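You operate a simulated robot arm through the tools that you are given. There is no shell and no other tool.

The job below is to be done with a simulated robot arm. You get a single attempt, and the scene is never put back.

TASK
Test the green relay at its printed volts and put it back.
Fine: in and out of the socket only with the switch off; it ends off; test no other. Set down upright: what you pick out.

The check looks at the end state, three seconds after you hand in, the way a careful person would. Anything else that was tipped, shoved, dropped, spilled or broken makes it a failure.

THE ROBOT
A 6-joint arm with a two-finger gripper, fixed in place. Base frame: the origin is on the floor under the middle of its stand, x ahead of it, y to its left, z up. Units: cm, rad, N and s.
With the tool pointing down near the work surface it reaches from about 36 to 68 cm from the base axis. Its first joint turns from -1.152 to 1.152 rad. Payload 2.45 kg.
The tool frame sits at the grasp point between the pads (the TCP): z along the fingers, y along the line on which they close. The tips reach 3 cm beyond it. The gripper opens to 10.6 cm; its body begins 7.9 cm behind the TCP.
Orientation is that of the tool frame in the base frame, as a unit quaternion [x, y, z, w]. With the fingers straight down and closing along the base's y, the tool's x points along the base's -x, its y along +y and its z along -z.

THE INTERFACE
- The arm moves only by the tool arm_command. Its argument "series" is a list that holds one entry, the list of rows, each a list of 7 numbers: the shift along the base's x, y, z in cm, then the turn, a rotation vector about the base's x, y, z in rad, then the gripper command, from -1 (fully open) to 1 (shut), values between in proportion. In form: [[[tx, ty, tz, rx, ry, rz, fingers], ...]]. A call has 1 to 20 rows; each row is the pose to reach, as a shift and turn from the pose commanded when the call began. Rows are played at 5 a second. More than 5 cm and 0.15 rad between two rows, or a gripper value outside its range, and nothing of the call is played. Where a pose cannot be reached the arm comes as near as it can. A force on the tool above 40 N (or 10 N above the force at the start of the call, whichever is more), or a blocked arm, ends the call early, and 0.2 s more pass. Each finger travels about 15.3 cm/s and halts on what it meets, pressing with about 39 N; the grip force reading is that of the motor and also rises with nothing between the fingers. The clock runs only during rows and for 0.2 s after the last one: add rows that repeat a pose to give the fingers time. It gives the time, the measured TCP pose, the force on the tool (base axes), the opening and the grip force at its end, in the units of the frame above (readings bear some noise), with the torque about the TCP (base axes, N m) and any sound that the robot's microphone picked up.
- Cameras (640 x 400 px; columns grow to the right, rows downward): "scene" is fixed at [5.34, 41.5, 139.5]; the picture's right is [-0.77, -0.64, 0.00], its down [-0.42, 0.51, -0.75] and it looks along [0.48, -0.58, -0.66] (base axes); focal length 346 px, centre (320, 200). "wrist" rides on the gripper at [7.6, -0.1, -10.6] in the tool frame; the picture's right is [0.02, 1.00, 0.00], its down [-0.78, 0.02, -0.62] and it looks along [-0.62, 0.01, 0.78] (tool axes); focal length 247 px, centre (320, 200). There is no depth. A picture from a camera that has moved, and an enlarged one, comes with that camera's place and axes in the base frame and with its lens.
- snapshot(camera): a new picture of that camera. No time passes.
- inspect(camera, box): a new picture of the part [left, top, right, bottom] of that camera's present view, enlarged. No time passes.
- sign_off(): hands the job in; it is judged then, once.

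Nothing tells you positions but the pictures and the camera data. Unless the task says otherwise, let go and move clear before handing in.

The tools are called after "Emit:" by a JSON object that holds its "api" and its "payload". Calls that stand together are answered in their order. arm_command: Moves the arm, as the interface text tells. Its arguments: {"type":"object","properties":{"series":{"type":"array","items":{"type":"array","items":{"type":"array","items":{"type":"number"}}}}},"required":["series"]} The other tools are called the same way: snapshot (camera) takes a picture; inspect (camera, box) takes an enlarged picture of a part of a camera's view; sign_off () hands the job in.

At the start:

```text
t: 0.0
ee_pos: [33.14, 7.26, 102.01]
orientation: [-0.002, 1.0, 0.001, -0.001]
force: [1.1, 0.1, -1.4]
torque: [-0.01, 0.02, 0.01]
opening: 10.58
finger_force: 0.0
```

scene: 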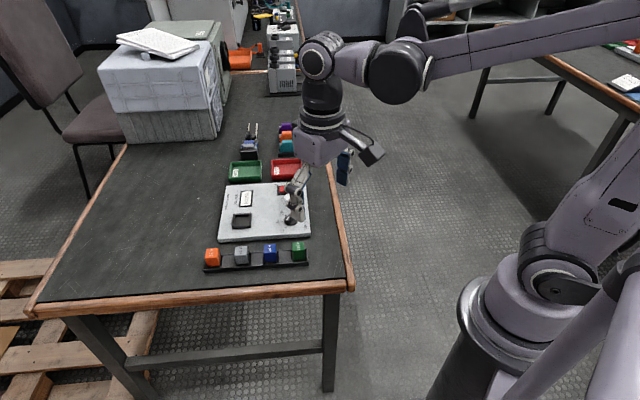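
wrist: 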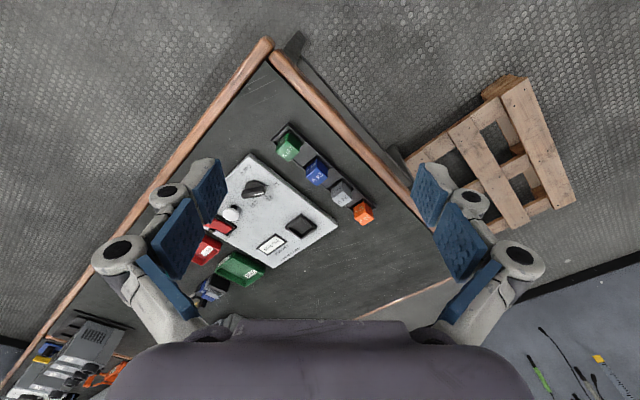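

I see a table with a tester panel (socket, knob, red switch, display), and a rack with four relays (orange, grey, blue, green), plus green and red trays. I'll look closer before moving.

Emit:
{"api": "inspect", "payload": {"camera": "scene", "box": [190, 170, 330, 280]}}

Emit:
{"api": "inspect", "payload": {"camera": "wrist", "box": [180, 110, 400, 310]}}

Emit:
{"api": "inspect", "payload": {"camera": "scene", "box": [210, 100, 330, 190]}}

```text
3.64 times, centred on (260, 225) of scene
camera zoom: at [5.34, 41.5, 139.5], right [-0.77, -0.64, 0.0], down [-0.42, 0.51, -0.75], along [0.48, -0.58, -0.66], focal length 1259 px, centre (538, 109)
```

zoom: 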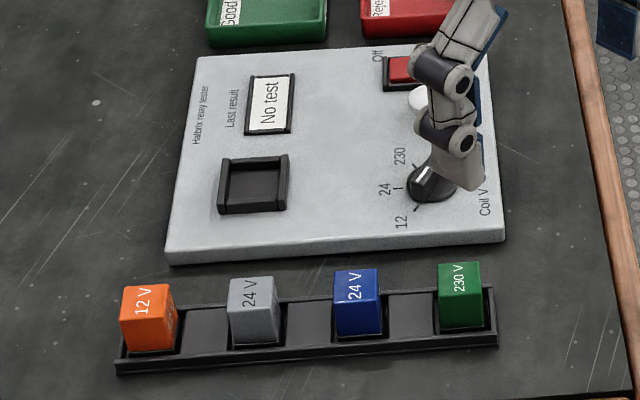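

```text
2.00 times, centred on (290, 210) of wrist
camera zoom: at [25.49, 7.11, 112.69], right [-0.02, 1.0, 0.0], down [0.78, 0.02, 0.62], along [0.62, 0.01, -0.78], focal length 494 px, centre (380, 180)
```

zoom: 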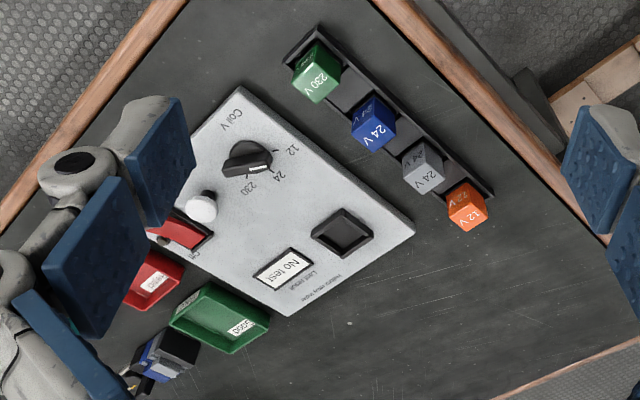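

```text
4.44 times, centred on (270, 145) of scene
camera zoom: at [5.34, 41.5, 139.5], right [-0.77, -0.64, 0.0], down [-0.42, 0.51, -0.75], along [0.48, -0.58, -0.66], focal length 1539 px, centre (542, 444)
```

zoom: 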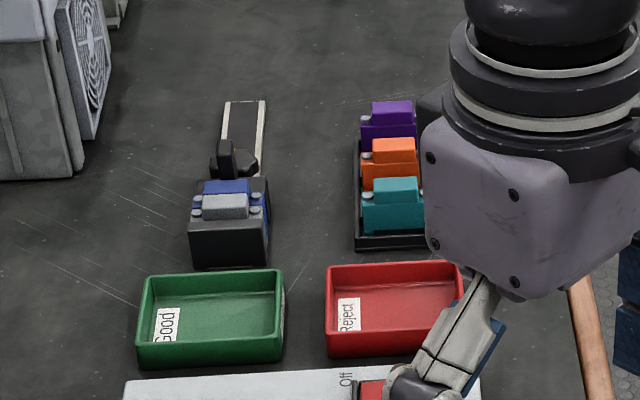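

The green relay (printed 230 V) sits at about (45, 2, 74) on a rack running at about 45°. The socket is near (64.5, 3.5), the knob near (54, -4.5) and the red switch near (65, -13). I'll move in above the panel for a closer view.

Emit:
{"api": "arm_command", "payload": {"series": [[[1.5, -2, -1, 0, 0, 0, -1], [3, -4, -3, 0, 0, 0, -1], [4.5, -6, -5, 0, 0, 0, -1], [6, -8, -6, 0, 0, 0, -1], [7, -10, -7, 0, 0, 0, -1], [7, -10, -7, 0, 0, 0, -1]]]}}

Emit:
{"api": "snapshot", "payload": {"camera": "wrist"}}

Emit:
{"api": "snapshot", "payload": {"camera": "scene"}}

```text
t: 1.4
ee_pos: [40.2, -2.78, 95.16]
orientation: [-0.001, 1.0, 0.001, 0.0]
force: [-0.7, 0.0, 0.2]
torque: [0.03, 0.01, 0.02]
opening: 10.61
finger_force: 0.1
```

```text
taken
camera wrist: at [32.48, -2.89, 105.8], right [-0.02, 1.0, 0.0], down [0.78, 0.02, 0.62], along [0.62, 0.02, -0.78], focal length 247 px, centre (320, 200)
```

wrist: 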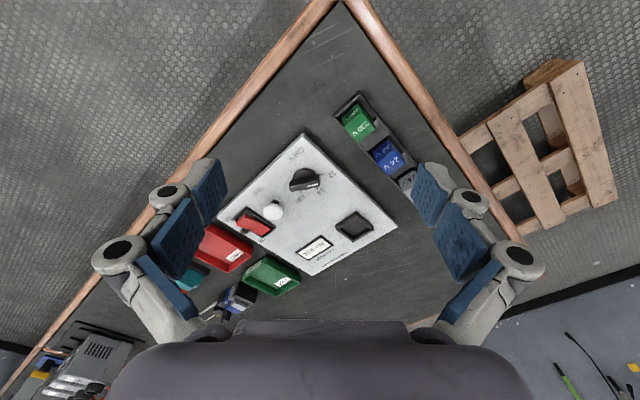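

```text
taken
```

scene: 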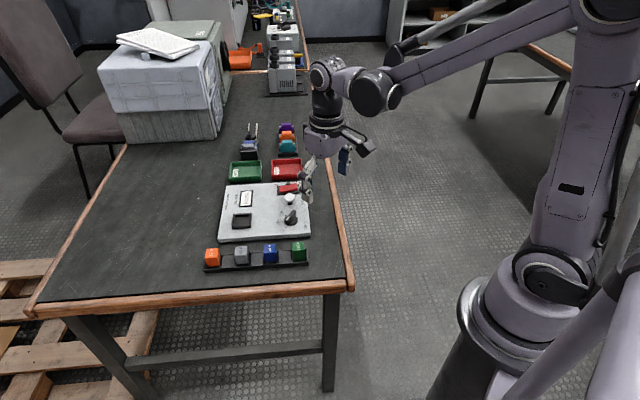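

Emit:
{"api": "inspect", "payload": {"camera": "wrist", "box": [200, 120, 420, 300]}}

Emit:
{"api": "inspect", "payload": {"camera": "scene", "box": [205, 175, 325, 250]}}

Emit:
{"api": "inspect", "payload": {"camera": "wrist", "box": [260, 80, 420, 200]}}

Emit:
{"api": "inspect", "payload": {"camera": "scene", "box": [260, 175, 320, 230]}}

```text
2.22 times, centred on (310, 210) of wrist
camera zoom: at [32.48, -2.89, 105.8], right [-0.02, 1.0, 0.0], down [0.78, 0.02, 0.62], along [0.62, 0.02, -0.78], focal length 549 px, centre (342, 178)
```

zoom: 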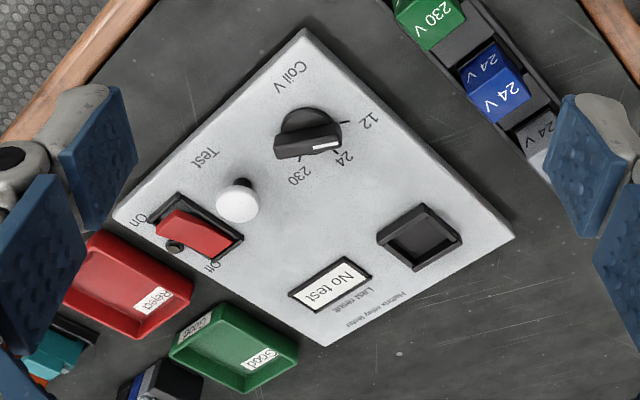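

```text
5.33 times, centred on (265, 212) of scene
camera zoom: at [5.34, 41.5, 139.5], right [-0.77, -0.64, 0.0], down [-0.42, 0.51, -0.75], along [0.48, -0.58, -0.66], focal length 1847 px, centre (613, 133)
```

zoom: 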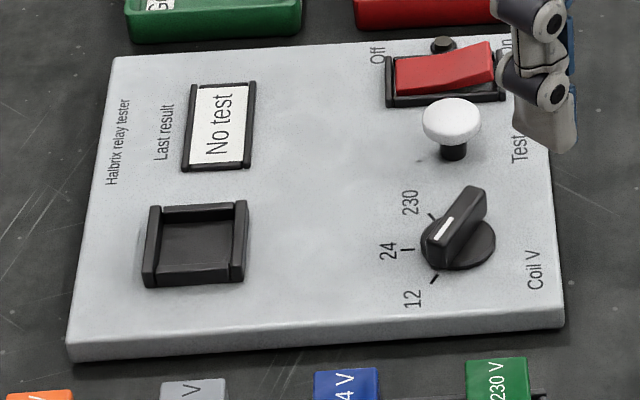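

```text
3.33 times, centred on (340, 140) of wrist
camera zoom: at [32.48, -2.89, 105.8], right [-0.02, 1.0, 0.0], down [0.78, 0.02, 0.62], along [0.62, 0.02, -0.78], focal length 823 px, centre (253, 400)
```

zoom: 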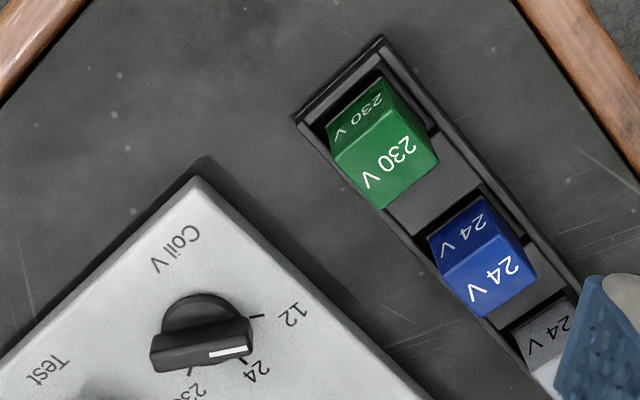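

```text
7.27 times, centred on (290, 202) of scene
camera zoom: at [5.34, 41.5, 139.5], right [-0.77, -0.64, 0.0], down [-0.42, 0.51, -0.75], along [0.48, -0.58, -0.66], focal length 2518 px, centre (538, 182)
```

zoom: 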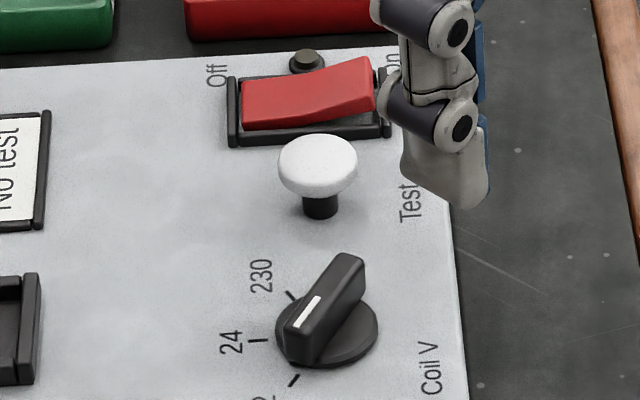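

The panel has a Coil V knob (12/24/230, now pointing to 12), a white Test button, a red rocker (Off side to the left, On side to the right), a socket and a "No test" display. I'll go in closer to see the details of the socket, relay and knob.

Emit:
{"api": "arm_command", "payload": {"series": [[[2, 1, -2, 0, 0, 0, -1], [4, 2, -4, 0, 0, 0, -1], [6, 3, -6, 0, 0, 0, -1], [8, 4, -8, 0, 0, 0, -1], [8, 4, -8, 0, 0, 0, -1]]]}}

Emit:
{"api": "snapshot", "payload": {"camera": "wrist"}}

Emit:
{"api": "inspect", "payload": {"camera": "wrist", "box": [220, 140, 420, 265]}}

Emit:
{"api": "inspect", "payload": {"camera": "wrist", "box": [220, 20, 420, 145]}}

```text
t: 2.6
ee_pos: [48.39, 1.17, 86.92]
orientation: [-0.001, 1.0, 0.001, 0.0]
force: [-1.0, 0.6, 0.7]
torque: [0.02, 0.0, 0.03]
opening: 10.62
finger_force: 0.0
```

```text
taken
camera wrist: at [40.7, 1.08, 97.63], right [-0.02, 1.0, 0.0], down [0.78, 0.02, 0.62], along [0.62, 0.01, -0.78], focal length 247 px, centre (320, 200)
```

wrist: 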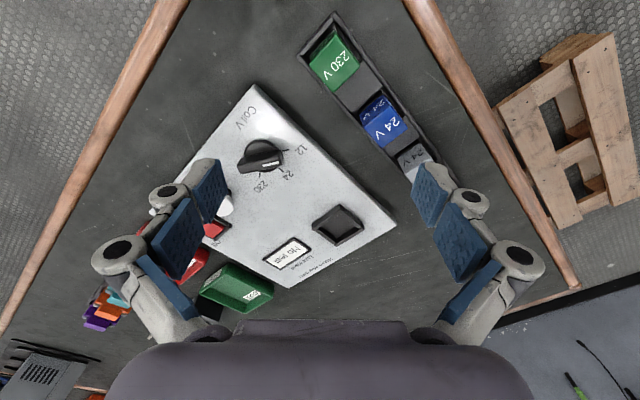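

```text
3.20 times, centred on (320, 202) of wrist
camera zoom: at [40.7, 1.08, 97.63], right [-0.02, 1.0, 0.0], down [0.78, 0.02, 0.62], along [0.62, 0.01, -0.78], focal length 790 px, centre (320, 192)
```

zoom: 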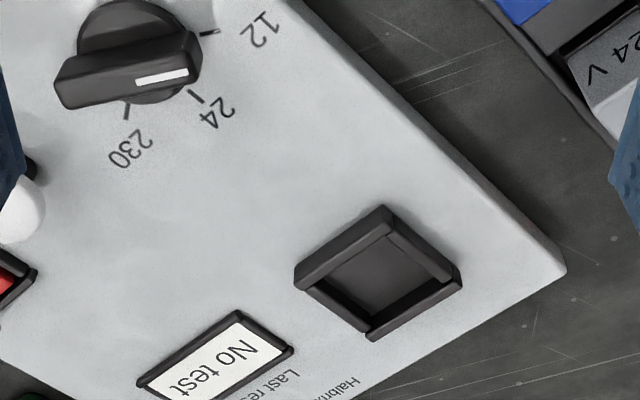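

```text
3.20 times, centred on (320, 82) of wrist
camera zoom: at [40.7, 1.08, 97.63], right [-0.02, 1.0, 0.0], down [0.78, 0.02, 0.62], along [0.62, 0.01, -0.78], focal length 790 px, centre (320, 576)
```

zoom: 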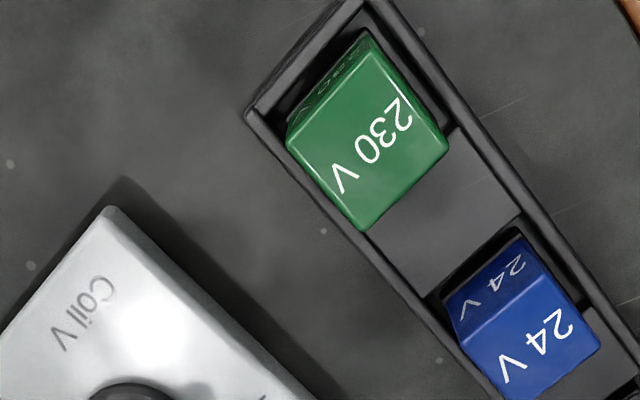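

The knob centre is near (54, -5) on a panel top at z≈73.2. The bar top is at z≈75.5 and points to 12, and the ticks are 60° apart, so 230 is 120° clockwise. I'll turn the gripper +105° above the knob so it can straddle the bar, then look again.

Emit:
{"api": "arm_command", "payload": {"series": [[[0.4, -0.5, -0.2, 0, 0, 0.141, -1], [0.9, -1, -0.4, 0, 0, 0.282, -1], [1.3, -1.4, -0.7, 0, 0, 0.423, -1], [1.8, -1.9, -0.9, 0, 0, 0.564, -0.6], [2.2, -2.4, -1.1, 0, 0, 0.705, -0.3], [2.7, -2.9, -1.4, 0, 0, 0.846, 0], [3.1, -3.4, -1.6, 0, 0, 0.987, 0.15], [3.6, -3.8, -1.8, 0, 0, 1.128, 0.15], [4, -4.3, -2.1, 0, 0, 1.269, 0.15], [4.5, -4.8, -2.3, 0, 0, 1.41, 0.15], [4.9, -5.3, -2.5, 0, 0, 1.551, 0.15], [5.4, -5.8, -2.8, 0, 0, 1.692, 0.15], [5.8, -6.2, -3, 0, 0, 1.833, 0.15], [5.8, -6.2, -3, 0, 0, 1.833, 0.15]]]}}

Emit:
{"api": "snapshot", "payload": {"camera": "wrist"}}

Emit:
{"api": "snapshot", "payload": {"camera": "scene"}}

```text
t: 5.6
ee_pos: [54.03, -4.94, 83.89]
orientation: [0.794, -0.607, 0.0, 0.001]
force: [0.7, 0.1, 0.0]
torque: [-0.02, 0.02, 0.0]
opening: 4.49
finger_force: 0.1
```

```text
taken
camera wrist: at [56.15, -12.29, 94.62], right [-0.96, -0.28, 0.0], down [-0.22, 0.75, 0.62], along [-0.18, 0.6, -0.78], focal length 247 px, centre (320, 200)
```

wrist: 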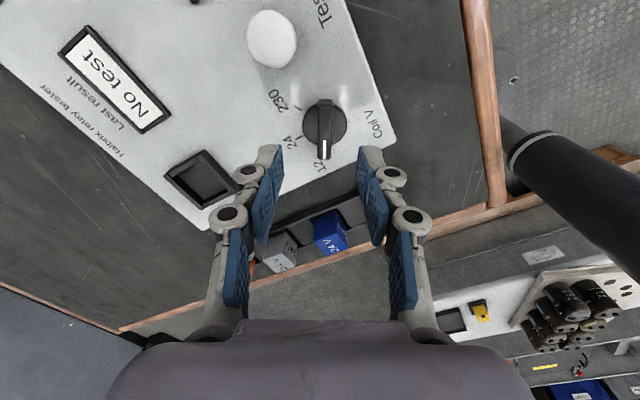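

```text
taken
```

scene: 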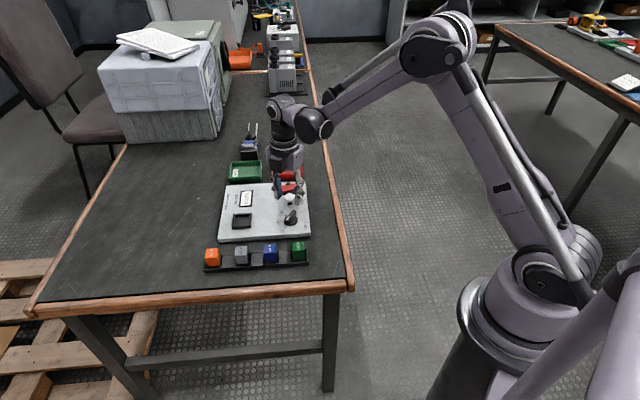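

Emit:
{"api": "inspect", "payload": {"camera": "wrist", "box": [260, 80, 388, 160]}}

Emit:
{"api": "inspect", "payload": {"camera": "scene", "box": [250, 160, 330, 240]}}

```text
5.00 times, centred on (324, 120) of wrist
camera zoom: at [56.15, -12.29, 94.62], right [-0.96, -0.28, 0.0], down [-0.22, 0.75, 0.62], along [-0.18, 0.6, -0.78], focal length 1235 px, centre (300, 600)
```

zoom: 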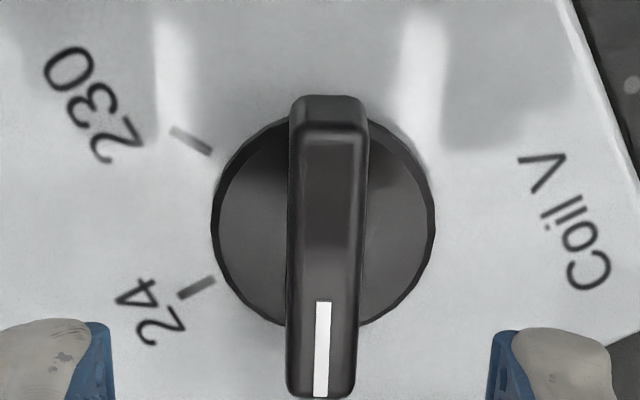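

```text
5.00 times, centred on (290, 200) of scene
camera zoom: at [5.34, 41.5, 139.5], right [-0.77, -0.64, 0.0], down [-0.42, 0.51, -0.75], along [0.48, -0.58, -0.66], focal length 1732 px, centre (470, 200)
```

zoom: 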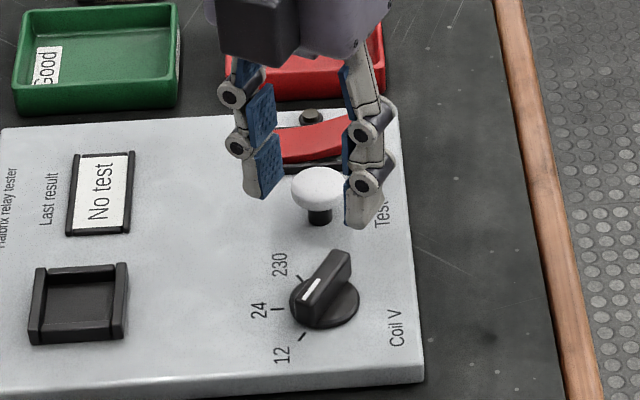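

The bar is well aligned with the fingers, but the knob sits about 0.5 cm off the tool axis. I'll correct that, come down to just above the bar and look again.

Emit:
{"api": "arm_command", "payload": {"series": [[[-0.3, 0.15, -1.5, 0, 0, 0, 0.15], [-0.5, 0.25, -3.2, 0, 0, 0, 0.15], [-0.5, 0.25, -3.9, 0, 0, 0, 0.15], [-0.5, 0.25, -3.9, 0, 0, 0, 0.15]]]}}

Emit:
{"api": "inspect", "payload": {"camera": "wrist", "box": [240, 80, 400, 180]}}

Emit:
{"api": "inspect", "payload": {"camera": "scene", "box": [250, 160, 330, 240]}}

```text
t: 6.6
ee_pos: [53.32, -4.68, 80.05]
orientation: [0.794, -0.609, -0.001, 0.001]
force: [0.3, -0.9, -0.1]
torque: [0.0, 0.0, 0.01]
opening: 4.5
finger_force: 0.1
```

```text
4.00 times, centred on (320, 130) of wrist
camera zoom: at [55.61, -12.01, 90.71], right [-0.96, -0.28, 0.0], down [-0.22, 0.75, 0.62], along [-0.18, 0.6, -0.78], focal length 988 px, centre (320, 480)
```

zoom: 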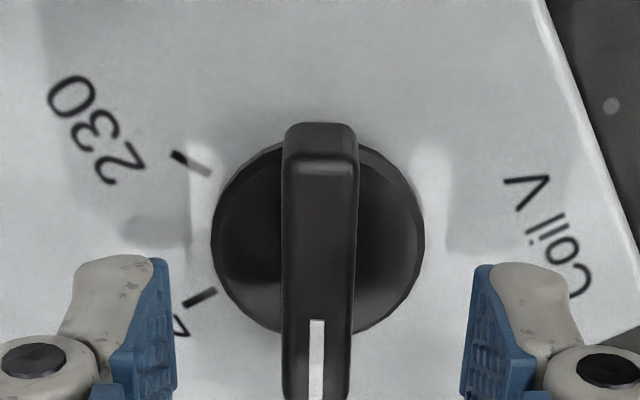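

```text
5.00 times, centred on (290, 200) of scene
camera zoom: at [5.34, 41.5, 139.5], right [-0.77, -0.64, 0.0], down [-0.42, 0.51, -0.75], along [0.48, -0.58, -0.66], focal length 1732 px, centre (470, 200)
```

zoom: 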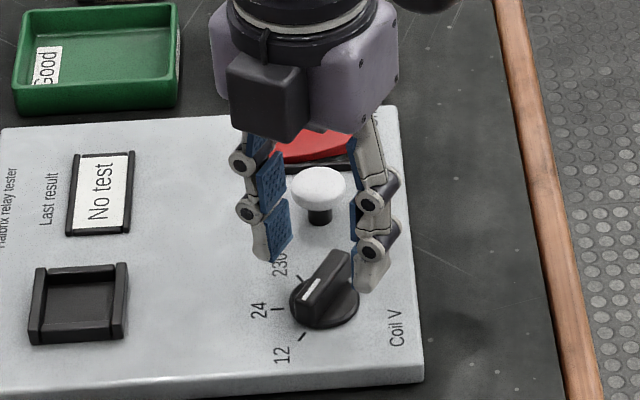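

The knob is now centred between the fingers to about 1 mm. I'll descend so the tips flank the bar, then check for contact.

Emit:
{"api": "arm_command", "payload": {"series": [[[0, 0.1, -1, 0, 0, 0, 0.3], [0, 0.1, -1.8, 0, 0, 0, 0.3], [0, 0.1, -2.5, 0, 0, 0, 0.3], [0, 0.1, -2.5, 0, 0, 0, 0.3]]]}}

Emit:
{"api": "inspect", "payload": {"camera": "wrist", "box": [240, 90, 400, 190]}}

Emit:
{"api": "inspect", "payload": {"camera": "scene", "box": [260, 180, 324, 220]}}

```text
t: 7.6
ee_pos: [53.56, -4.52, 77.54]
orientation: [0.794, -0.608, -0.001, 0.0]
force: [0.0, 0.0, -0.4]
torque: [0.01, 0.03, 0.01]
opening: 3.69
finger_force: 0.0
```

```text
4.00 times, centred on (320, 140) of wrist
camera zoom: at [55.63, -11.82, 88.27], right [-0.96, -0.28, 0.0], down [-0.22, 0.75, 0.62], along [-0.18, 0.6, -0.78], focal length 988 px, centre (320, 440)
```

zoom: 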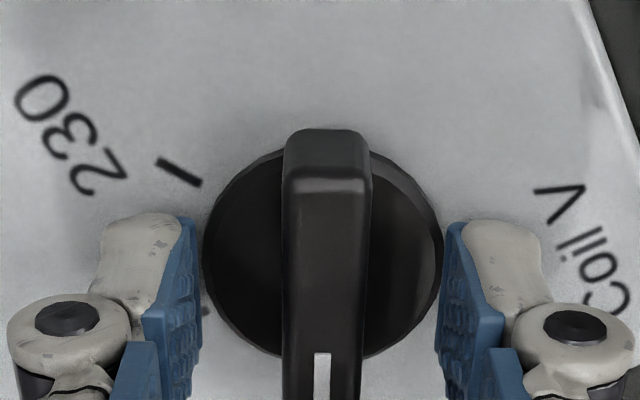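

```text
10.00 times, centred on (292, 200) of scene
camera zoom: at [5.34, 41.5, 139.5], right [-0.77, -0.64, 0.0], down [-0.42, 0.51, -0.75], along [0.48, -0.58, -0.66], focal length 3463 px, centre (600, 200)
```

zoom: 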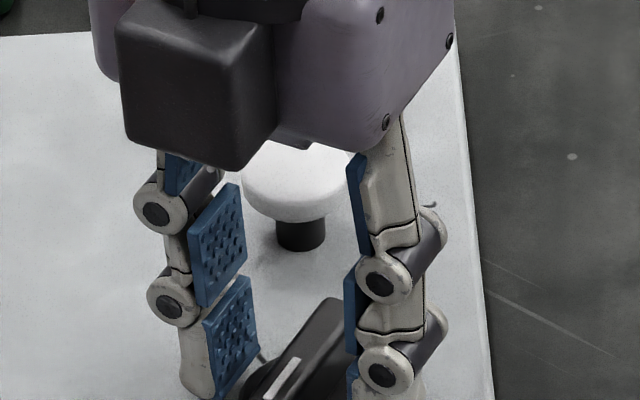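

The tips flank the bar with no contact so far. I'll close on the bar.

Emit:
{"api": "arm_command", "payload": {"series": [[[-0.08, 0, 0, 0, 0, 0, 0.6], [-0.08, 0, 0, 0, 0, 0, 0.8], [-0.08, 0, 0, 0, 0, 0, 0.9], [-0.08, 0, 0, 0, 0, 0, 0.9]]]}}

Emit:
{"api": "inspect", "payload": {"camera": "wrist", "box": [240, 90, 400, 190]}}

```text
t: 8.6
ee_pos: [53.47, -4.59, 77.58]
orientation: [0.794, -0.609, 0.0, 0.0]
force: [6.5, 2.3, -3.7]
torque: [0.06, -0.19, -0.08]
opening: 1.19
finger_force: 38.7
```

```text
4.00 times, centred on (320, 140) of wrist
camera zoom: at [55.58, -11.85, 88.28], right [-0.96, -0.28, 0.0], down [-0.22, 0.75, 0.62], along [-0.17, 0.6, -0.78], focal length 988 px, centre (320, 440)
```

zoom: 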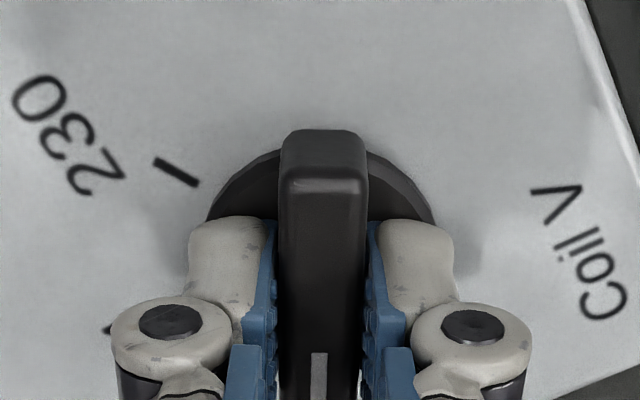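

The bar is gripped at 1.19 cm. I'll turn clockwise 60° first and check.

Emit:
{"api": "arm_command", "payload": {"series": [[[0.06, 0.03, 0, 0, 0, -0.131, 0.9], [0.06, 0.03, 0, 0, 0, -0.262, 0.9], [0.06, 0.03, 0, 0, 0, -0.393, 0.9], [0.06, 0.03, 0, 0, 0, -0.524, 0.9], [0.06, 0.03, 0, 0, 0, -0.654, 0.9], [0.06, 0.03, 0, 0, 0, -0.785, 0.9], [0.06, 0.03, 0, 0, 0, -0.916, 0.9], [0.06, 0.03, 0, 0, 0, -1.047, 0.9]]]}}

Emit:
{"api": "inspect", "payload": {"camera": "wrist", "box": [240, 90, 400, 190]}}

Emit:
{"api": "inspect", "payload": {"camera": "scene", "box": [250, 180, 314, 220]}}

```text
t: 10.4
ee_pos: [53.72, -4.49, 77.58]
orientation: [-0.382, 0.924, -0.001, 0.003]
force: [18.7, -1.5, -27.4]
torque: [-0.38, -0.11, 0.02]
opening: 1.19
finger_force: 39.1
```

```text
4.00 times, centred on (320, 140) of wrist
camera zoom: at [48.25, -10.07, 88.28], right [-0.72, 0.69, 0.0], down [0.54, 0.57, 0.62], along [0.43, 0.45, -0.78], focal length 988 px, centre (320, 440)
```

zoom: 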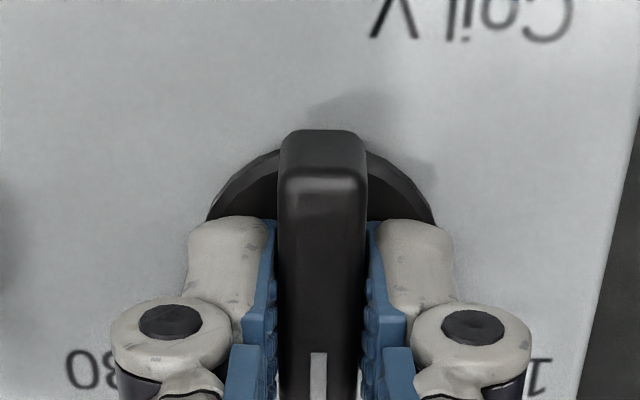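

```text
10.00 times, centred on (282, 200) of scene
camera zoom: at [5.42, 41.49, 139.5], right [-0.77, -0.64, 0.0], down [-0.42, 0.51, -0.75], along [0.48, -0.58, -0.66], focal length 3463 px, centre (700, 200)
```

zoom: 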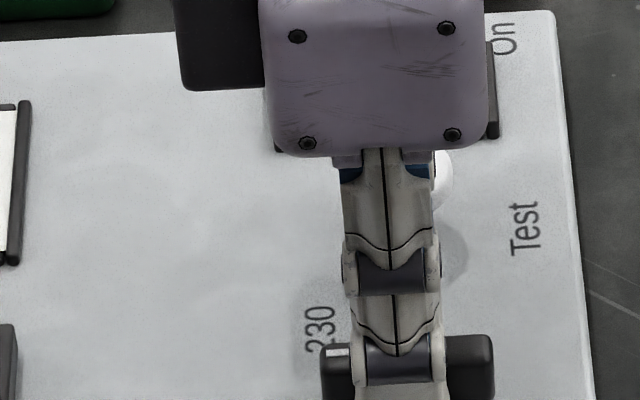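

The knob followed and now points at 24, with some strain built up. I'll relax the grip, check the centring, and regrip before turning the second 60°.

Emit:
{"api": "arm_command", "payload": {"series": [[[0, 0, 0, 0, 0, 0, 0.6], [0, 0, 0, 0, 0, 0, 0.3], [0, 0, 0, 0, 0, 0, 0.3]]]}}

Emit:
{"api": "inspect", "payload": {"camera": "wrist", "box": [240, 90, 400, 190]}}

```text
t: 11.2
ee_pos: [53.45, -4.5, 77.82]
orientation: [-0.384, 0.924, 0.001, -0.001]
force: [-0.1, 0.1, -0.4]
torque: [-0.01, -0.01, 0.05]
opening: 3.72
finger_force: 0.0
```

```text
4.00 times, centred on (320, 140) of wrist
camera zoom: at [48.13, -10.04, 88.35], right [-0.72, 0.69, 0.0], down [0.54, 0.57, 0.62], along [0.43, 0.45, -0.78], focal length 988 px, centre (320, 440)
```

zoom: 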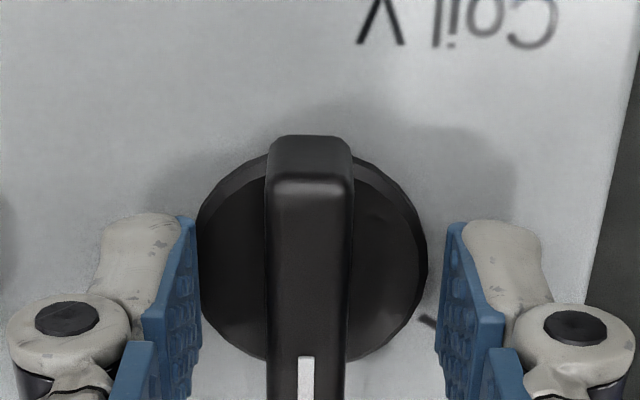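

Emit:
{"api": "arm_command", "payload": {"series": [[[0.18, -0.02, -0.2, 0, 0, 0, 0.3], [0.18, -0.02, -0.2, 0, 0, 0, 0.6], [0.18, -0.02, -0.2, 0, 0, 0, 0.8], [0.18, -0.02, -0.2, 0, 0, 0, 0.9], [0.18, -0.02, -0.2, 0, 0, 0, 0.9], [0.18, -0.02, -0.2, 0, 0, -0.131, 0.9], [0.18, -0.02, -0.2, 0, 0, -0.262, 0.9], [0.18, -0.02, -0.2, 0, 0, -0.393, 0.9], [0.18, -0.02, -0.2, 0, 0, -0.524, 0.9], [0.18, -0.02, -0.2, 0, 0, -0.654, 0.9], [0.18, -0.02, -0.2, 0, 0, -0.785, 0.9], [0.18, -0.02, -0.2, 0, 0, -0.916, 0.9], [0.18, -0.02, -0.2, 0, 0, -1.047, 0.9]]]}}

Emit:
{"api": "inspect", "payload": {"camera": "wrist", "box": [240, 90, 400, 190]}}

```text
t: 12.9
ee_pos: [53.6, -4.52, 77.52]
orientation: [-0.25, 0.968, -0.001, 0.001]
force: [-1.5, -0.5, 4.9]
torque: [0.26, -0.4, 0.02]
opening: 1.16
finger_force: 38.9
stopped in row 8: the force on the tool passed its limit at 42 N (the readings are from after the stop); the commanded pose is now the measured one
```

```text
4.00 times, centred on (320, 140) of wrist
camera zoom: at [47.02, -8.42, 88.2], right [-0.5, 0.86, 0.0], down [0.68, 0.39, 0.62], along [0.54, 0.31, -0.78], focal length 988 px, centre (320, 440)
```

zoom: 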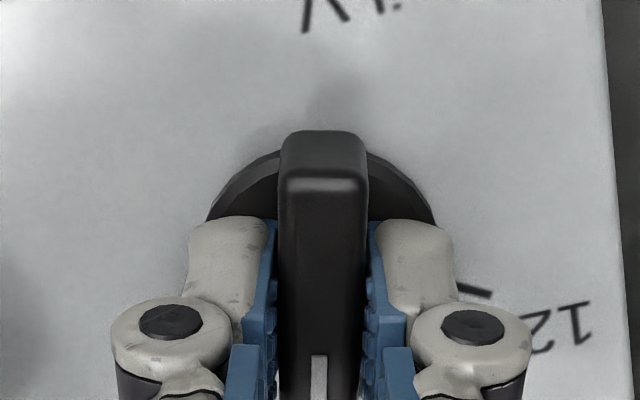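

The turn stopped partway on a force limit, with the knob between 24 and 230. The forces are now relaxed, so I'll continue gently.

Emit:
{"api": "arm_command", "payload": {"series": [[[0, 0, 0, 0, 0, -0.06, 0.9], [0, 0, 0, 0, 0, -0.12, 0.9], [0, 0, 0, 0, 0, -0.18, 0.9], [0, 0, 0, 0, 0, -0.24, 0.9]]]}}

```text
t: 13.9
ee_pos: [53.69, -4.77, 77.53]
orientation: [-0.131, 0.991, -0.001, 0.0]
force: [-0.4, 0.9, 5.8]
torque: [0.05, 0.16, 0.04]
opening: 1.17
finger_force: 38.3
```

Forces are low and the angle is now about 15°. I'll continue the last 30° towards 230.

Emit:
{"api": "arm_command", "payload": {"series": [[[0, 0, 0, 0, 0, -0.07, 0.9], [0, 0, 0, 0, 0, -0.14, 0.9], [0, 0, 0, 0, 0, -0.21, 0.9], [0, 0, 0, 0, 0, -0.28, 0.9], [0, 0, 0, 0, 0, -0.35, 0.9]]]}}

Emit:
{"api": "inspect", "payload": {"camera": "wrist", "box": [200, 90, 440, 240]}}

```text
t: 15.1
ee_pos: [53.59, -4.71, 77.59]
orientation: [0.043, 0.999, -0.002, 0.001]
force: [8.3, -9.1, 10.3]
torque: [-0.08, 1.01, -0.01]
opening: 1.18
finger_force: 38.5
```

```text
2.67 times, centred on (320, 165) of wrist
camera zoom: at [46.02, -4.16, 88.19], right [0.07, 1.0, 0.0], down [0.78, -0.05, 0.62], along [0.62, -0.04, -0.78], focal length 659 px, centre (320, 293)
```

zoom: 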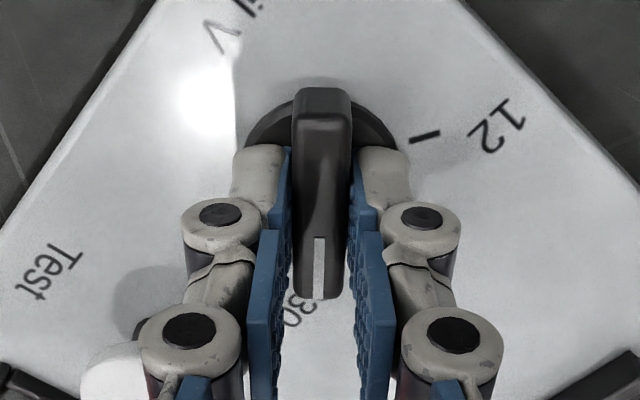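

Emit:
{"api": "arm_command", "payload": {"series": [[[0, 0, 0, 0, 0, -0.06, 0.9], [0, 0, 0, 0, 0, -0.12, 0.9], [0, 0, 0, 0, 0, -0.175, 0.9], [0, 0, 0, 0, 0, -0.175, 0.9]]]}}

Emit:
{"api": "arm_command", "payload": {"series": [[[0, 0, 0, 0, 0, 0, 0.6], [0, 0, 0, 0, 0, 0, 0.3], [0, 0, 0, 0, 0, 0, 0.3]]]}}

Emit:
{"api": "inspect", "payload": {"camera": "wrist", "box": [200, 90, 440, 240]}}

```text
t: 16.1
ee_pos: [53.69, -4.77, 77.64]
orientation: [0.131, 0.991, -0.003, 0.0]
force: [4.3, -19.0, 5.0]
torque: [-0.39, -0.45, 0.02]
opening: 1.17
finger_force: 38.8
```

```text
t: 16.9
ee_pos: [53.74, -4.51, 77.47]
orientation: [0.13, 0.992, 0.0, 0.001]
force: [-0.6, 1.0, 1.8]
torque: [-0.05, 0.0, 0.0]
opening: 3.72
finger_force: 0.1
```

```text
2.67 times, centred on (320, 165) of wrist
camera zoom: at [46.21, -2.65, 88.21], right [0.24, 0.97, 0.0], down [0.76, -0.18, 0.62], along [0.6, -0.15, -0.78], focal length 659 px, centre (320, 293)
```

zoom: 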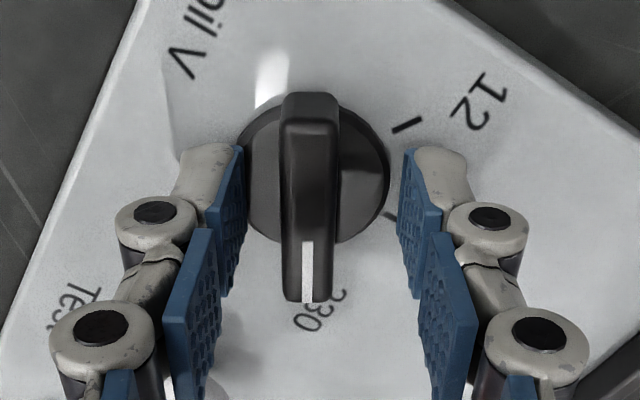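

The knob now seems to point at 230. I'll rise straight up and check it from above.

Emit:
{"api": "arm_command", "payload": {"series": [[[0, 0, 2, 0, 0, 0, 0.3], [0, 0, 5, 0, 0, 0, 0.3], [0, 0, 8, 0, 0, 0, 0.3], [0, 0, 8, 0, 0, 0, 0.3]]]}}

Emit:
{"api": "inspect", "payload": {"camera": "wrist", "box": [240, 60, 400, 160]}}

Emit:
{"api": "inspect", "payload": {"camera": "scene", "box": [250, 180, 330, 230]}}

```text
t: 17.9
ee_pos: [53.71, -4.65, 85.54]
orientation: [0.129, 0.992, -0.001, 0.0]
force: [0.4, -0.4, 0.6]
torque: [0.0, 0.0, 0.01]
opening: 3.72
finger_force: 0.0
```

```text
4.00 times, centred on (320, 110) of wrist
camera zoom: at [46.29, -2.85, 96.19], right [0.24, 0.97, 0.0], down [0.76, -0.18, 0.62], along [0.6, -0.15, -0.78], focal length 988 px, centre (320, 560)
```

zoom: 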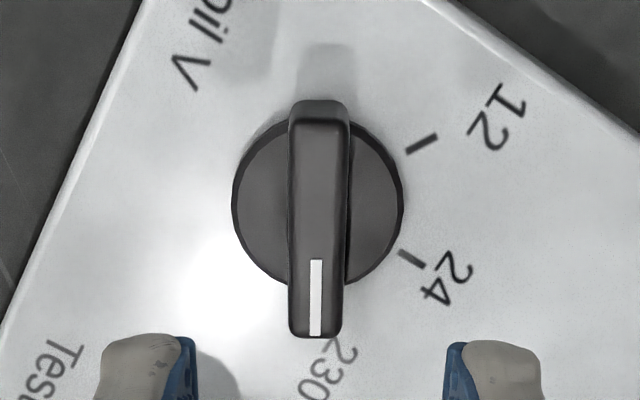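

```text
8.00 times, centred on (290, 205) of scene
camera zoom: at [5.34, 41.5, 139.5], right [-0.77, -0.64, 0.0], down [-0.42, 0.51, -0.75], along [0.48, -0.58, -0.66], focal length 2770 px, centre (560, 160)
```

zoom: 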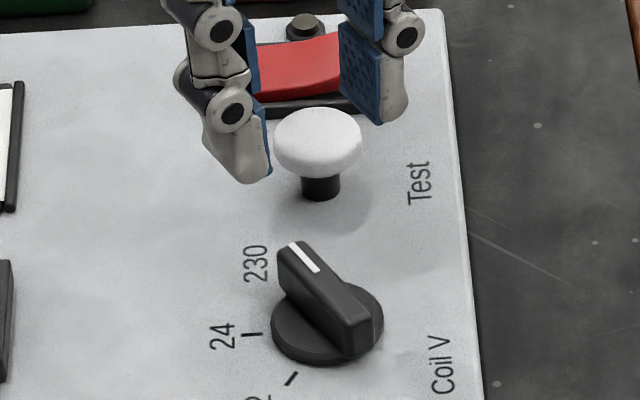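

The knob now sits on 230. Next I'll turn to θ=45°, so the fingers close across the rack, and move above the green relay for a look.

Emit:
{"api": "arm_command", "payload": {"series": [[[-1.1, 0.9, 0, 0, 0, 0.131, 0.3], [-2.2, 1.7, 0, 0, 0, 0.262, 0.1], [-3.4, 2.6, 0, 0, 0, 0.393, -0.1], [-4.5, 3.5, 0, 0, 0, 0.524, -0.1], [-5.6, 4.3, 0, 0, 0, 0.654, -0.1], [-6.7, 5.2, 0, 0, 0, 0.785, -0.1], [-7.9, 6.1, 0, 0, 0, 0.916, -0.1], [-9, 6.95, 0, 0, 0, 1.045, -0.1], [-9, 6.95, 0, 0, 0, 1.045, -0.1]]]}}

Emit:
{"api": "snapshot", "payload": {"camera": "wrist"}}

Emit:
{"api": "inspect", "payload": {"camera": "wrist", "box": [240, 60, 400, 160]}}

Emit:
{"api": "inspect", "payload": {"camera": "scene", "box": [200, 220, 330, 280]}}

```text
t: 19.9
ee_pos: [44.86, 2.3, 85.55]
orientation: [-0.384, 0.923, -0.001, 0.001]
force: [-0.4, 0.1, 0.4]
torque: [-0.01, -0.03, 0.0]
opening: 5.83
finger_force: 0.1
```

```text
taken
camera wrist: at [39.45, -3.19, 96.18], right [-0.72, 0.69, 0.0], down [0.54, 0.57, 0.62], along [0.43, 0.45, -0.78], focal length 247 px, centre (320, 200)
```

wrist: 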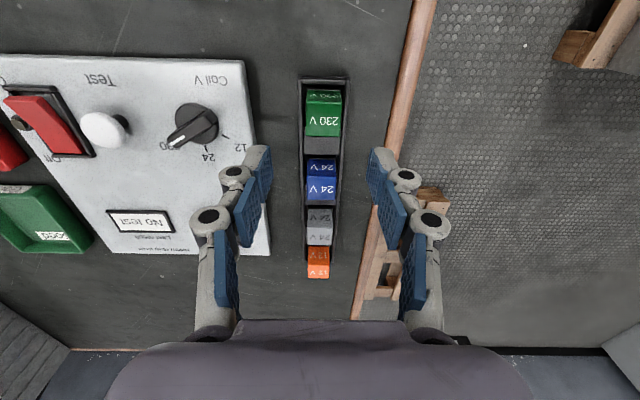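

```text
4.00 times, centred on (320, 110) of wrist
camera zoom: at [39.45, -3.19, 96.18], right [-0.72, 0.69, 0.0], down [0.54, 0.57, 0.62], along [0.43, 0.45, -0.78], focal length 988 px, centre (320, 560)
```

zoom: 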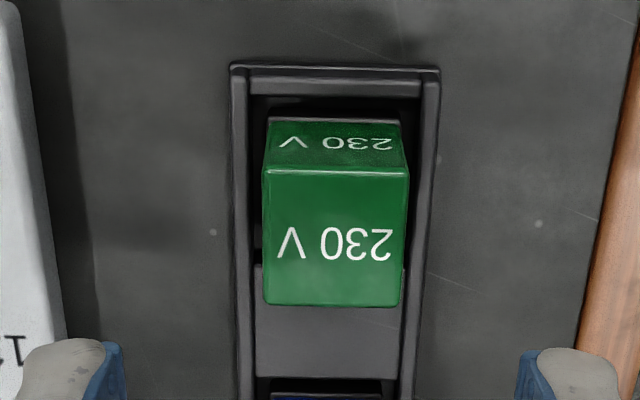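

```text
4.92 times, centred on (265, 250) of scene
camera zoom: at [5.34, 41.5, 139.5], right [-0.77, -0.64, 0.0], down [-0.42, 0.51, -0.75], along [0.48, -0.58, -0.66], focal length 1705 px, centre (591, -46)
```

zoom: 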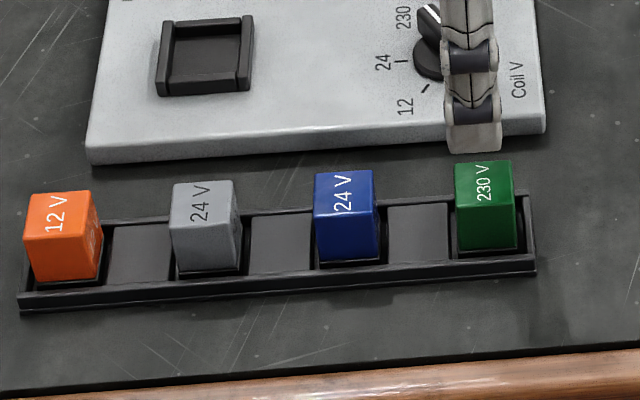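

The green relay's top is at z≈75.8 and it sits about 0.3 cm to one side of the tool axis. I'll correct that and drop to just above it.

Emit:
{"api": "arm_command", "payload": {"series": [[[-0.15, 0.1, -1.5, 0, 0, 0, -0.05], [-0.24, 0.18, -3, 0, 0, 0, -0.05], [-0.24, 0.18, -4.5, 0, 0, 0, -0.05], [-0.24, 0.18, -4.5, 0, 0, 0, -0.05]]]}}

Emit:
{"api": "inspect", "payload": {"camera": "wrist", "box": [224, 70, 416, 190]}}

Emit:
{"api": "inspect", "payload": {"camera": "scene", "box": [256, 210, 336, 260]}}

```text
t: 20.9
ee_pos: [44.44, 2.43, 81.09]
orientation: [-0.383, 0.924, 0.0, 0.001]
force: [-0.4, -0.5, -0.1]
torque: [-0.04, 0.03, -0.02]
opening: 5.54
finger_force: 0.1
```

```text
3.33 times, centred on (320, 130) of wrist
camera zoom: at [39.08, -3.06, 91.7], right [-0.72, 0.69, 0.0], down [0.54, 0.57, 0.62], along [0.43, 0.45, -0.78], focal length 823 px, centre (320, 433)
```

zoom: 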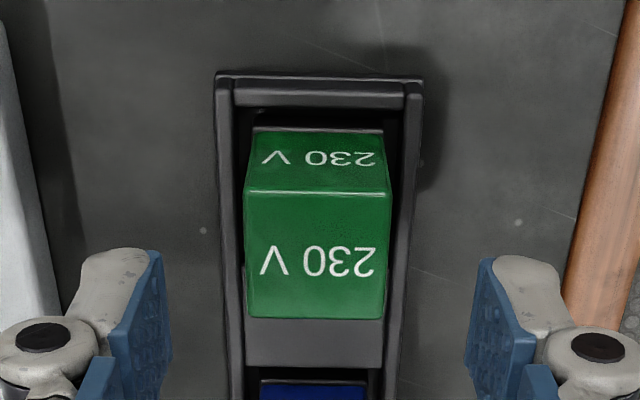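

```text
8.00 times, centred on (296, 235) of scene
camera zoom: at [5.34, 41.5, 139.5], right [-0.77, -0.64, 0.0], down [-0.42, 0.51, -0.75], along [0.48, -0.58, -0.66], focal length 2770 px, centre (512, -80)
```

zoom: 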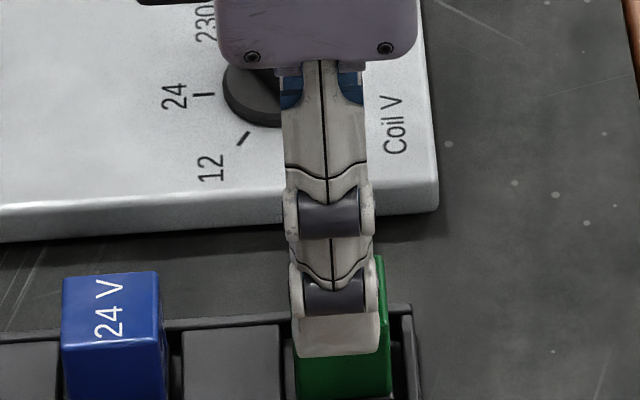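

The relay is centred between the open fingers. I'll descend so the pads cover its upper half, with the tips above the rack walls, then close.

Emit:
{"api": "arm_command", "payload": {"series": [[[0.05, 0.03, -1.3, 0, 0, 0, -0.05], [0.08, 0.05, -2.6, 0, 0, 0, -0.05], [0.08, 0.05, -3.8, 0, 0, 0, -0.05], [0.08, 0.05, -3.8, 0, 0, 0, -0.05]]]}}

Emit:
{"api": "inspect", "payload": {"camera": "wrist", "box": [224, 90, 416, 210]}}

Emit:
{"api": "inspect", "payload": {"camera": "scene", "box": [256, 220, 336, 270]}}

```text
t: 21.9
ee_pos: [44.51, 2.56, 77.26]
orientation: [-0.383, 0.924, -0.001, 0.001]
force: [-0.9, -0.6, 0.6]
torque: [-0.02, -0.02, 0.03]
opening: 5.54
finger_force: 0.1
```

```text
3.33 times, centred on (320, 150) of wrist
camera zoom: at [39.18, -2.93, 87.92], right [-0.72, 0.69, 0.0], down [0.54, 0.57, 0.62], along [0.43, 0.45, -0.78], focal length 823 px, centre (320, 367)
```

zoom: 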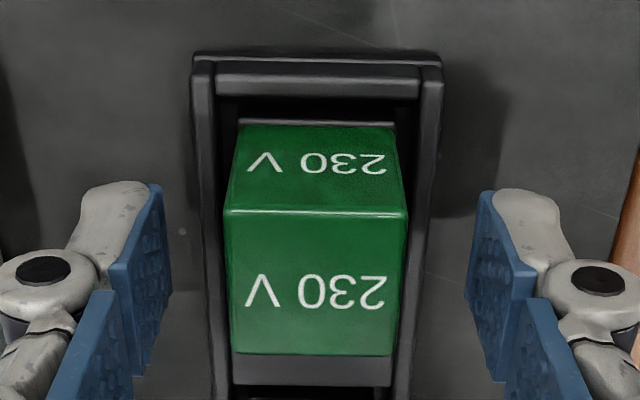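

```text
8.00 times, centred on (296, 245) of scene
camera zoom: at [5.34, 41.5, 139.5], right [-0.77, -0.64, 0.0], down [-0.42, 0.51, -0.75], along [0.48, -0.58, -0.66], focal length 2770 px, centre (512, -160)
```

zoom: 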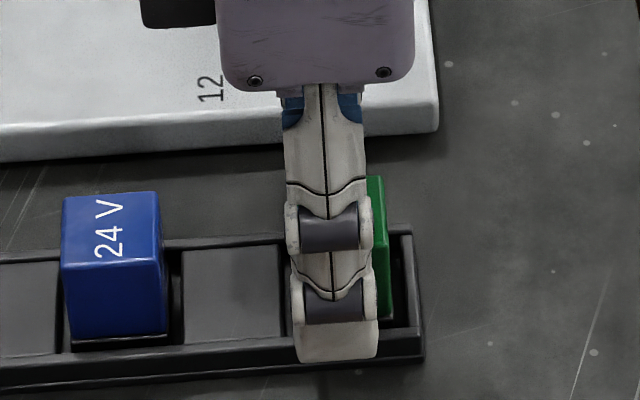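

Emit:
{"api": "arm_command", "payload": {"series": [[[0.06, -0.06, 0, 0, 0, 0, 0.1], [0.06, -0.06, 0, 0, 0, 0, 0.3], [0.06, -0.06, 0, 0, 0, 0, 0.45], [0.06, -0.06, 0, 0, 0, 0, 0.6], [0.06, -0.06, 0, 0, 0, 0, 0.6]]]}}

Emit:
{"api": "inspect", "payload": {"camera": "wrist", "box": [224, 90, 416, 210]}}

Emit:
{"api": "inspect", "payload": {"camera": "scene", "box": [256, 220, 336, 270]}}

```text
t: 23.1
ee_pos: [44.59, 2.49, 77.37]
orientation: [-0.383, 0.924, 0.0, 0.001]
force: [0.5, 0.2, 0.6]
torque: [-0.01, 0.04, 0.0]
opening: 2.87
finger_force: 39.2
```

```text
3.33 times, centred on (320, 150) of wrist
camera zoom: at [39.22, -2.98, 87.93], right [-0.72, 0.69, 0.0], down [0.54, 0.57, 0.62], along [0.43, 0.45, -0.78], focal length 823 px, centre (320, 367)
```

zoom: 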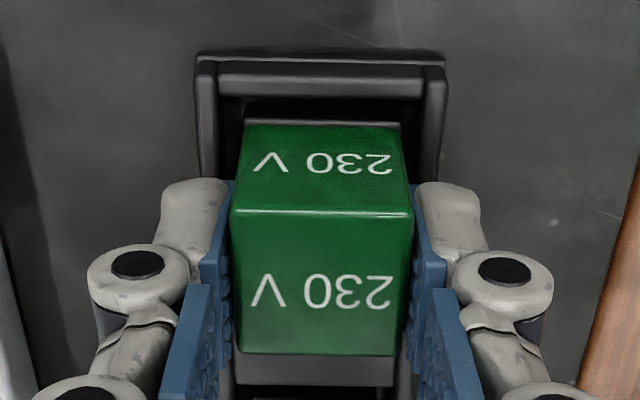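

```text
8.00 times, centred on (296, 245) of scene
camera zoom: at [5.34, 41.5, 139.5], right [-0.77, -0.64, 0.0], down [-0.42, 0.51, -0.75], along [0.48, -0.58, -0.66], focal length 2770 px, centre (512, -160)
```

zoom: 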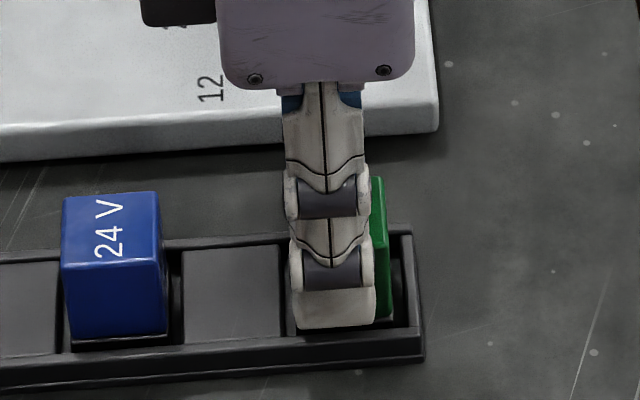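

The relay is gripped at 2.87 cm with low forces. I'll lift it straight up, tracking shifts from this pose so I can come back to it exactly.

Emit:
{"api": "arm_command", "payload": {"series": [[[0, 0, 0.6, 0, 0, 0, 0.6], [0, 0, 1.5, 0, 0, 0, 0.6], [0, 0, 3, 0, 0, 0, 0.6], [0, 0, 5, 0, 0, 0, 0.6], [0, 0, 7.5, 0, 0, 0, 0.6], [0, 0, 10, 0, 0, 0, 0.6], [0, 0, 10, 0, 0, 0, 0.6]]]}}

Emit:
{"api": "snapshot", "payload": {"camera": "wrist"}}

Emit:
{"api": "inspect", "payload": {"camera": "scene", "box": [250, 180, 346, 270]}}

Emit:
{"api": "inspect", "payload": {"camera": "wrist", "box": [224, 70, 416, 190]}}

```text
t: 24.7
ee_pos: [44.6, 2.57, 87.2]
orientation: [-0.382, 0.924, 0.0, 0.001]
force: [0.4, -0.3, 0.2]
torque: [-0.02, 0.02, -0.03]
opening: 2.89
finger_force: 38.9
```

```text
taken
camera wrist: at [39.22, -3.01, 97.92], right [-0.72, 0.69, 0.0], down [0.54, 0.57, 0.62], along [0.43, 0.45, -0.78], focal length 247 px, centre (320, 200)
```

wrist: 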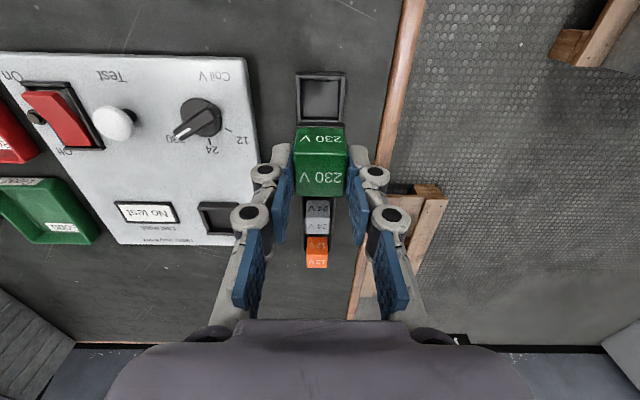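

```text
4.44 times, centred on (298, 225) of scene
camera zoom: at [5.34, 41.5, 139.5], right [-0.77, -0.64, 0.0], down [-0.42, 0.51, -0.75], along [0.48, -0.58, -0.66], focal length 1539 px, centre (418, 89)
```

zoom: 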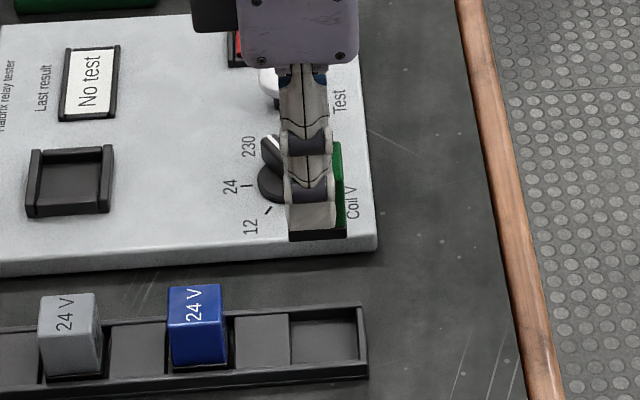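

```text
3.33 times, centred on (320, 130) of wrist
camera zoom: at [39.22, -3.01, 97.92], right [-0.72, 0.69, 0.0], down [0.54, 0.57, 0.62], along [0.43, 0.45, -0.78], focal length 823 px, centre (320, 433)
```

zoom: 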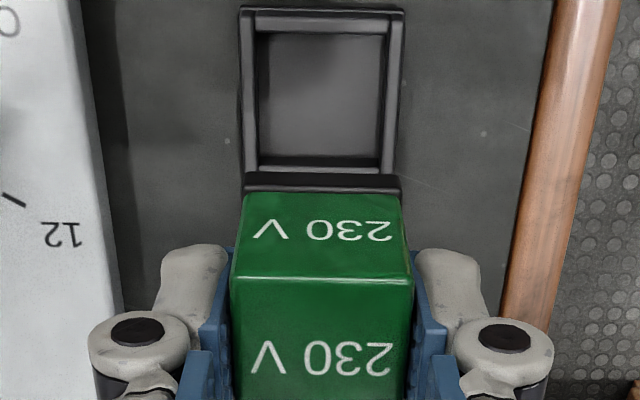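

The relay is clear of the rack. It has a thin black base and the slot is an empty well. I'll carry it high over to just above the socket and look.

Emit:
{"api": "arm_command", "payload": {"series": [[[2.5, 0.15, 0, 0, 0, 0, 0.6], [5.5, 0.35, 0, 0, 0, 0, 0.6], [8.5, 0.55, 0, 0, 0, 0, 0.6], [11.5, 0.75, 0, 0, 0, 0, 0.6], [14.5, 0.95, 0, 0, 0, 0, 0.6], [17, 1.1, 0, 0, 0, 0, 0.6], [19.5, 1.25, 0, 0, 0, 0, 0.6], [19.5, 1.25, 0, 0, 0, 0, 0.6]]]}}

Emit:
{"api": "snapshot", "payload": {"camera": "wrist"}}

Emit:
{"api": "inspect", "payload": {"camera": "wrist", "box": [224, 70, 416, 190]}}

Emit:
{"api": "inspect", "payload": {"camera": "scene", "box": [200, 160, 330, 250]}}

```text
t: 26.5
ee_pos: [64.13, 3.71, 87.28]
orientation: [-0.383, 0.924, -0.001, 0.001]
force: [0.4, 0.7, -0.8]
torque: [0.01, 0.03, 0.02]
opening: 2.88
finger_force: 39.0
```

```text
taken
camera wrist: at [58.82, -1.72, 98.03], right [-0.72, 0.69, 0.0], down [0.54, 0.57, 0.62], along [0.43, 0.45, -0.78], focal length 247 px, centre (320, 200)
```

wrist: 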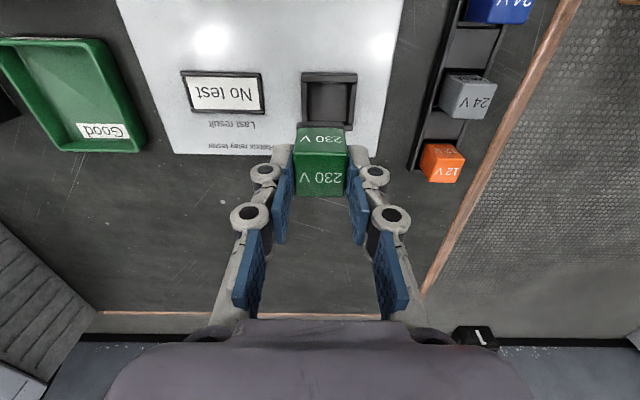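

```text
3.33 times, centred on (320, 130) of wrist
camera zoom: at [58.82, -1.72, 98.03], right [-0.72, 0.69, 0.0], down [0.54, 0.57, 0.62], along [0.43, 0.45, -0.78], focal length 823 px, centre (320, 433)
```

zoom: 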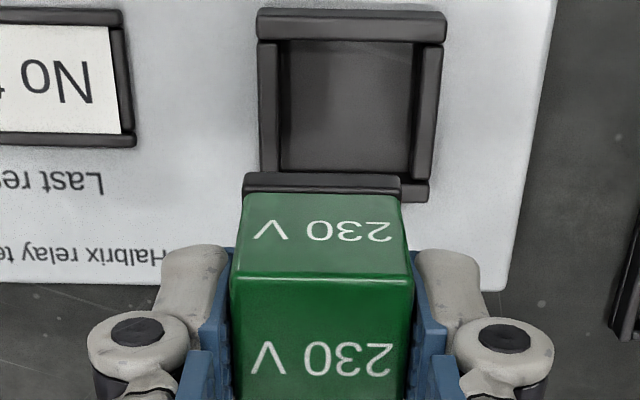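

```text
4.44 times, centred on (265, 205) of scene
camera zoom: at [5.34, 41.5, 139.5], right [-0.77, -0.64, 0.0], down [-0.42, 0.51, -0.75], along [0.48, -0.58, -0.66], focal length 1539 px, centre (564, 178)
```

zoom: 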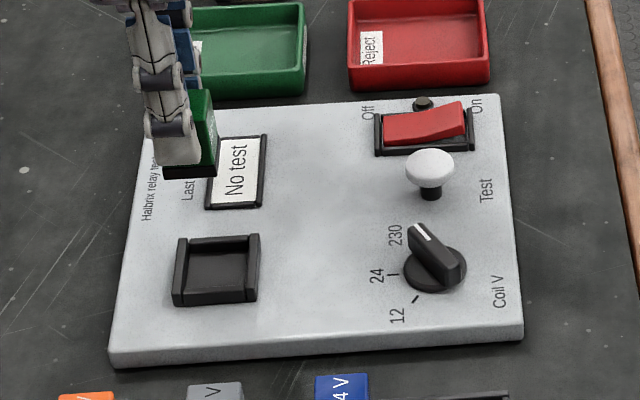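

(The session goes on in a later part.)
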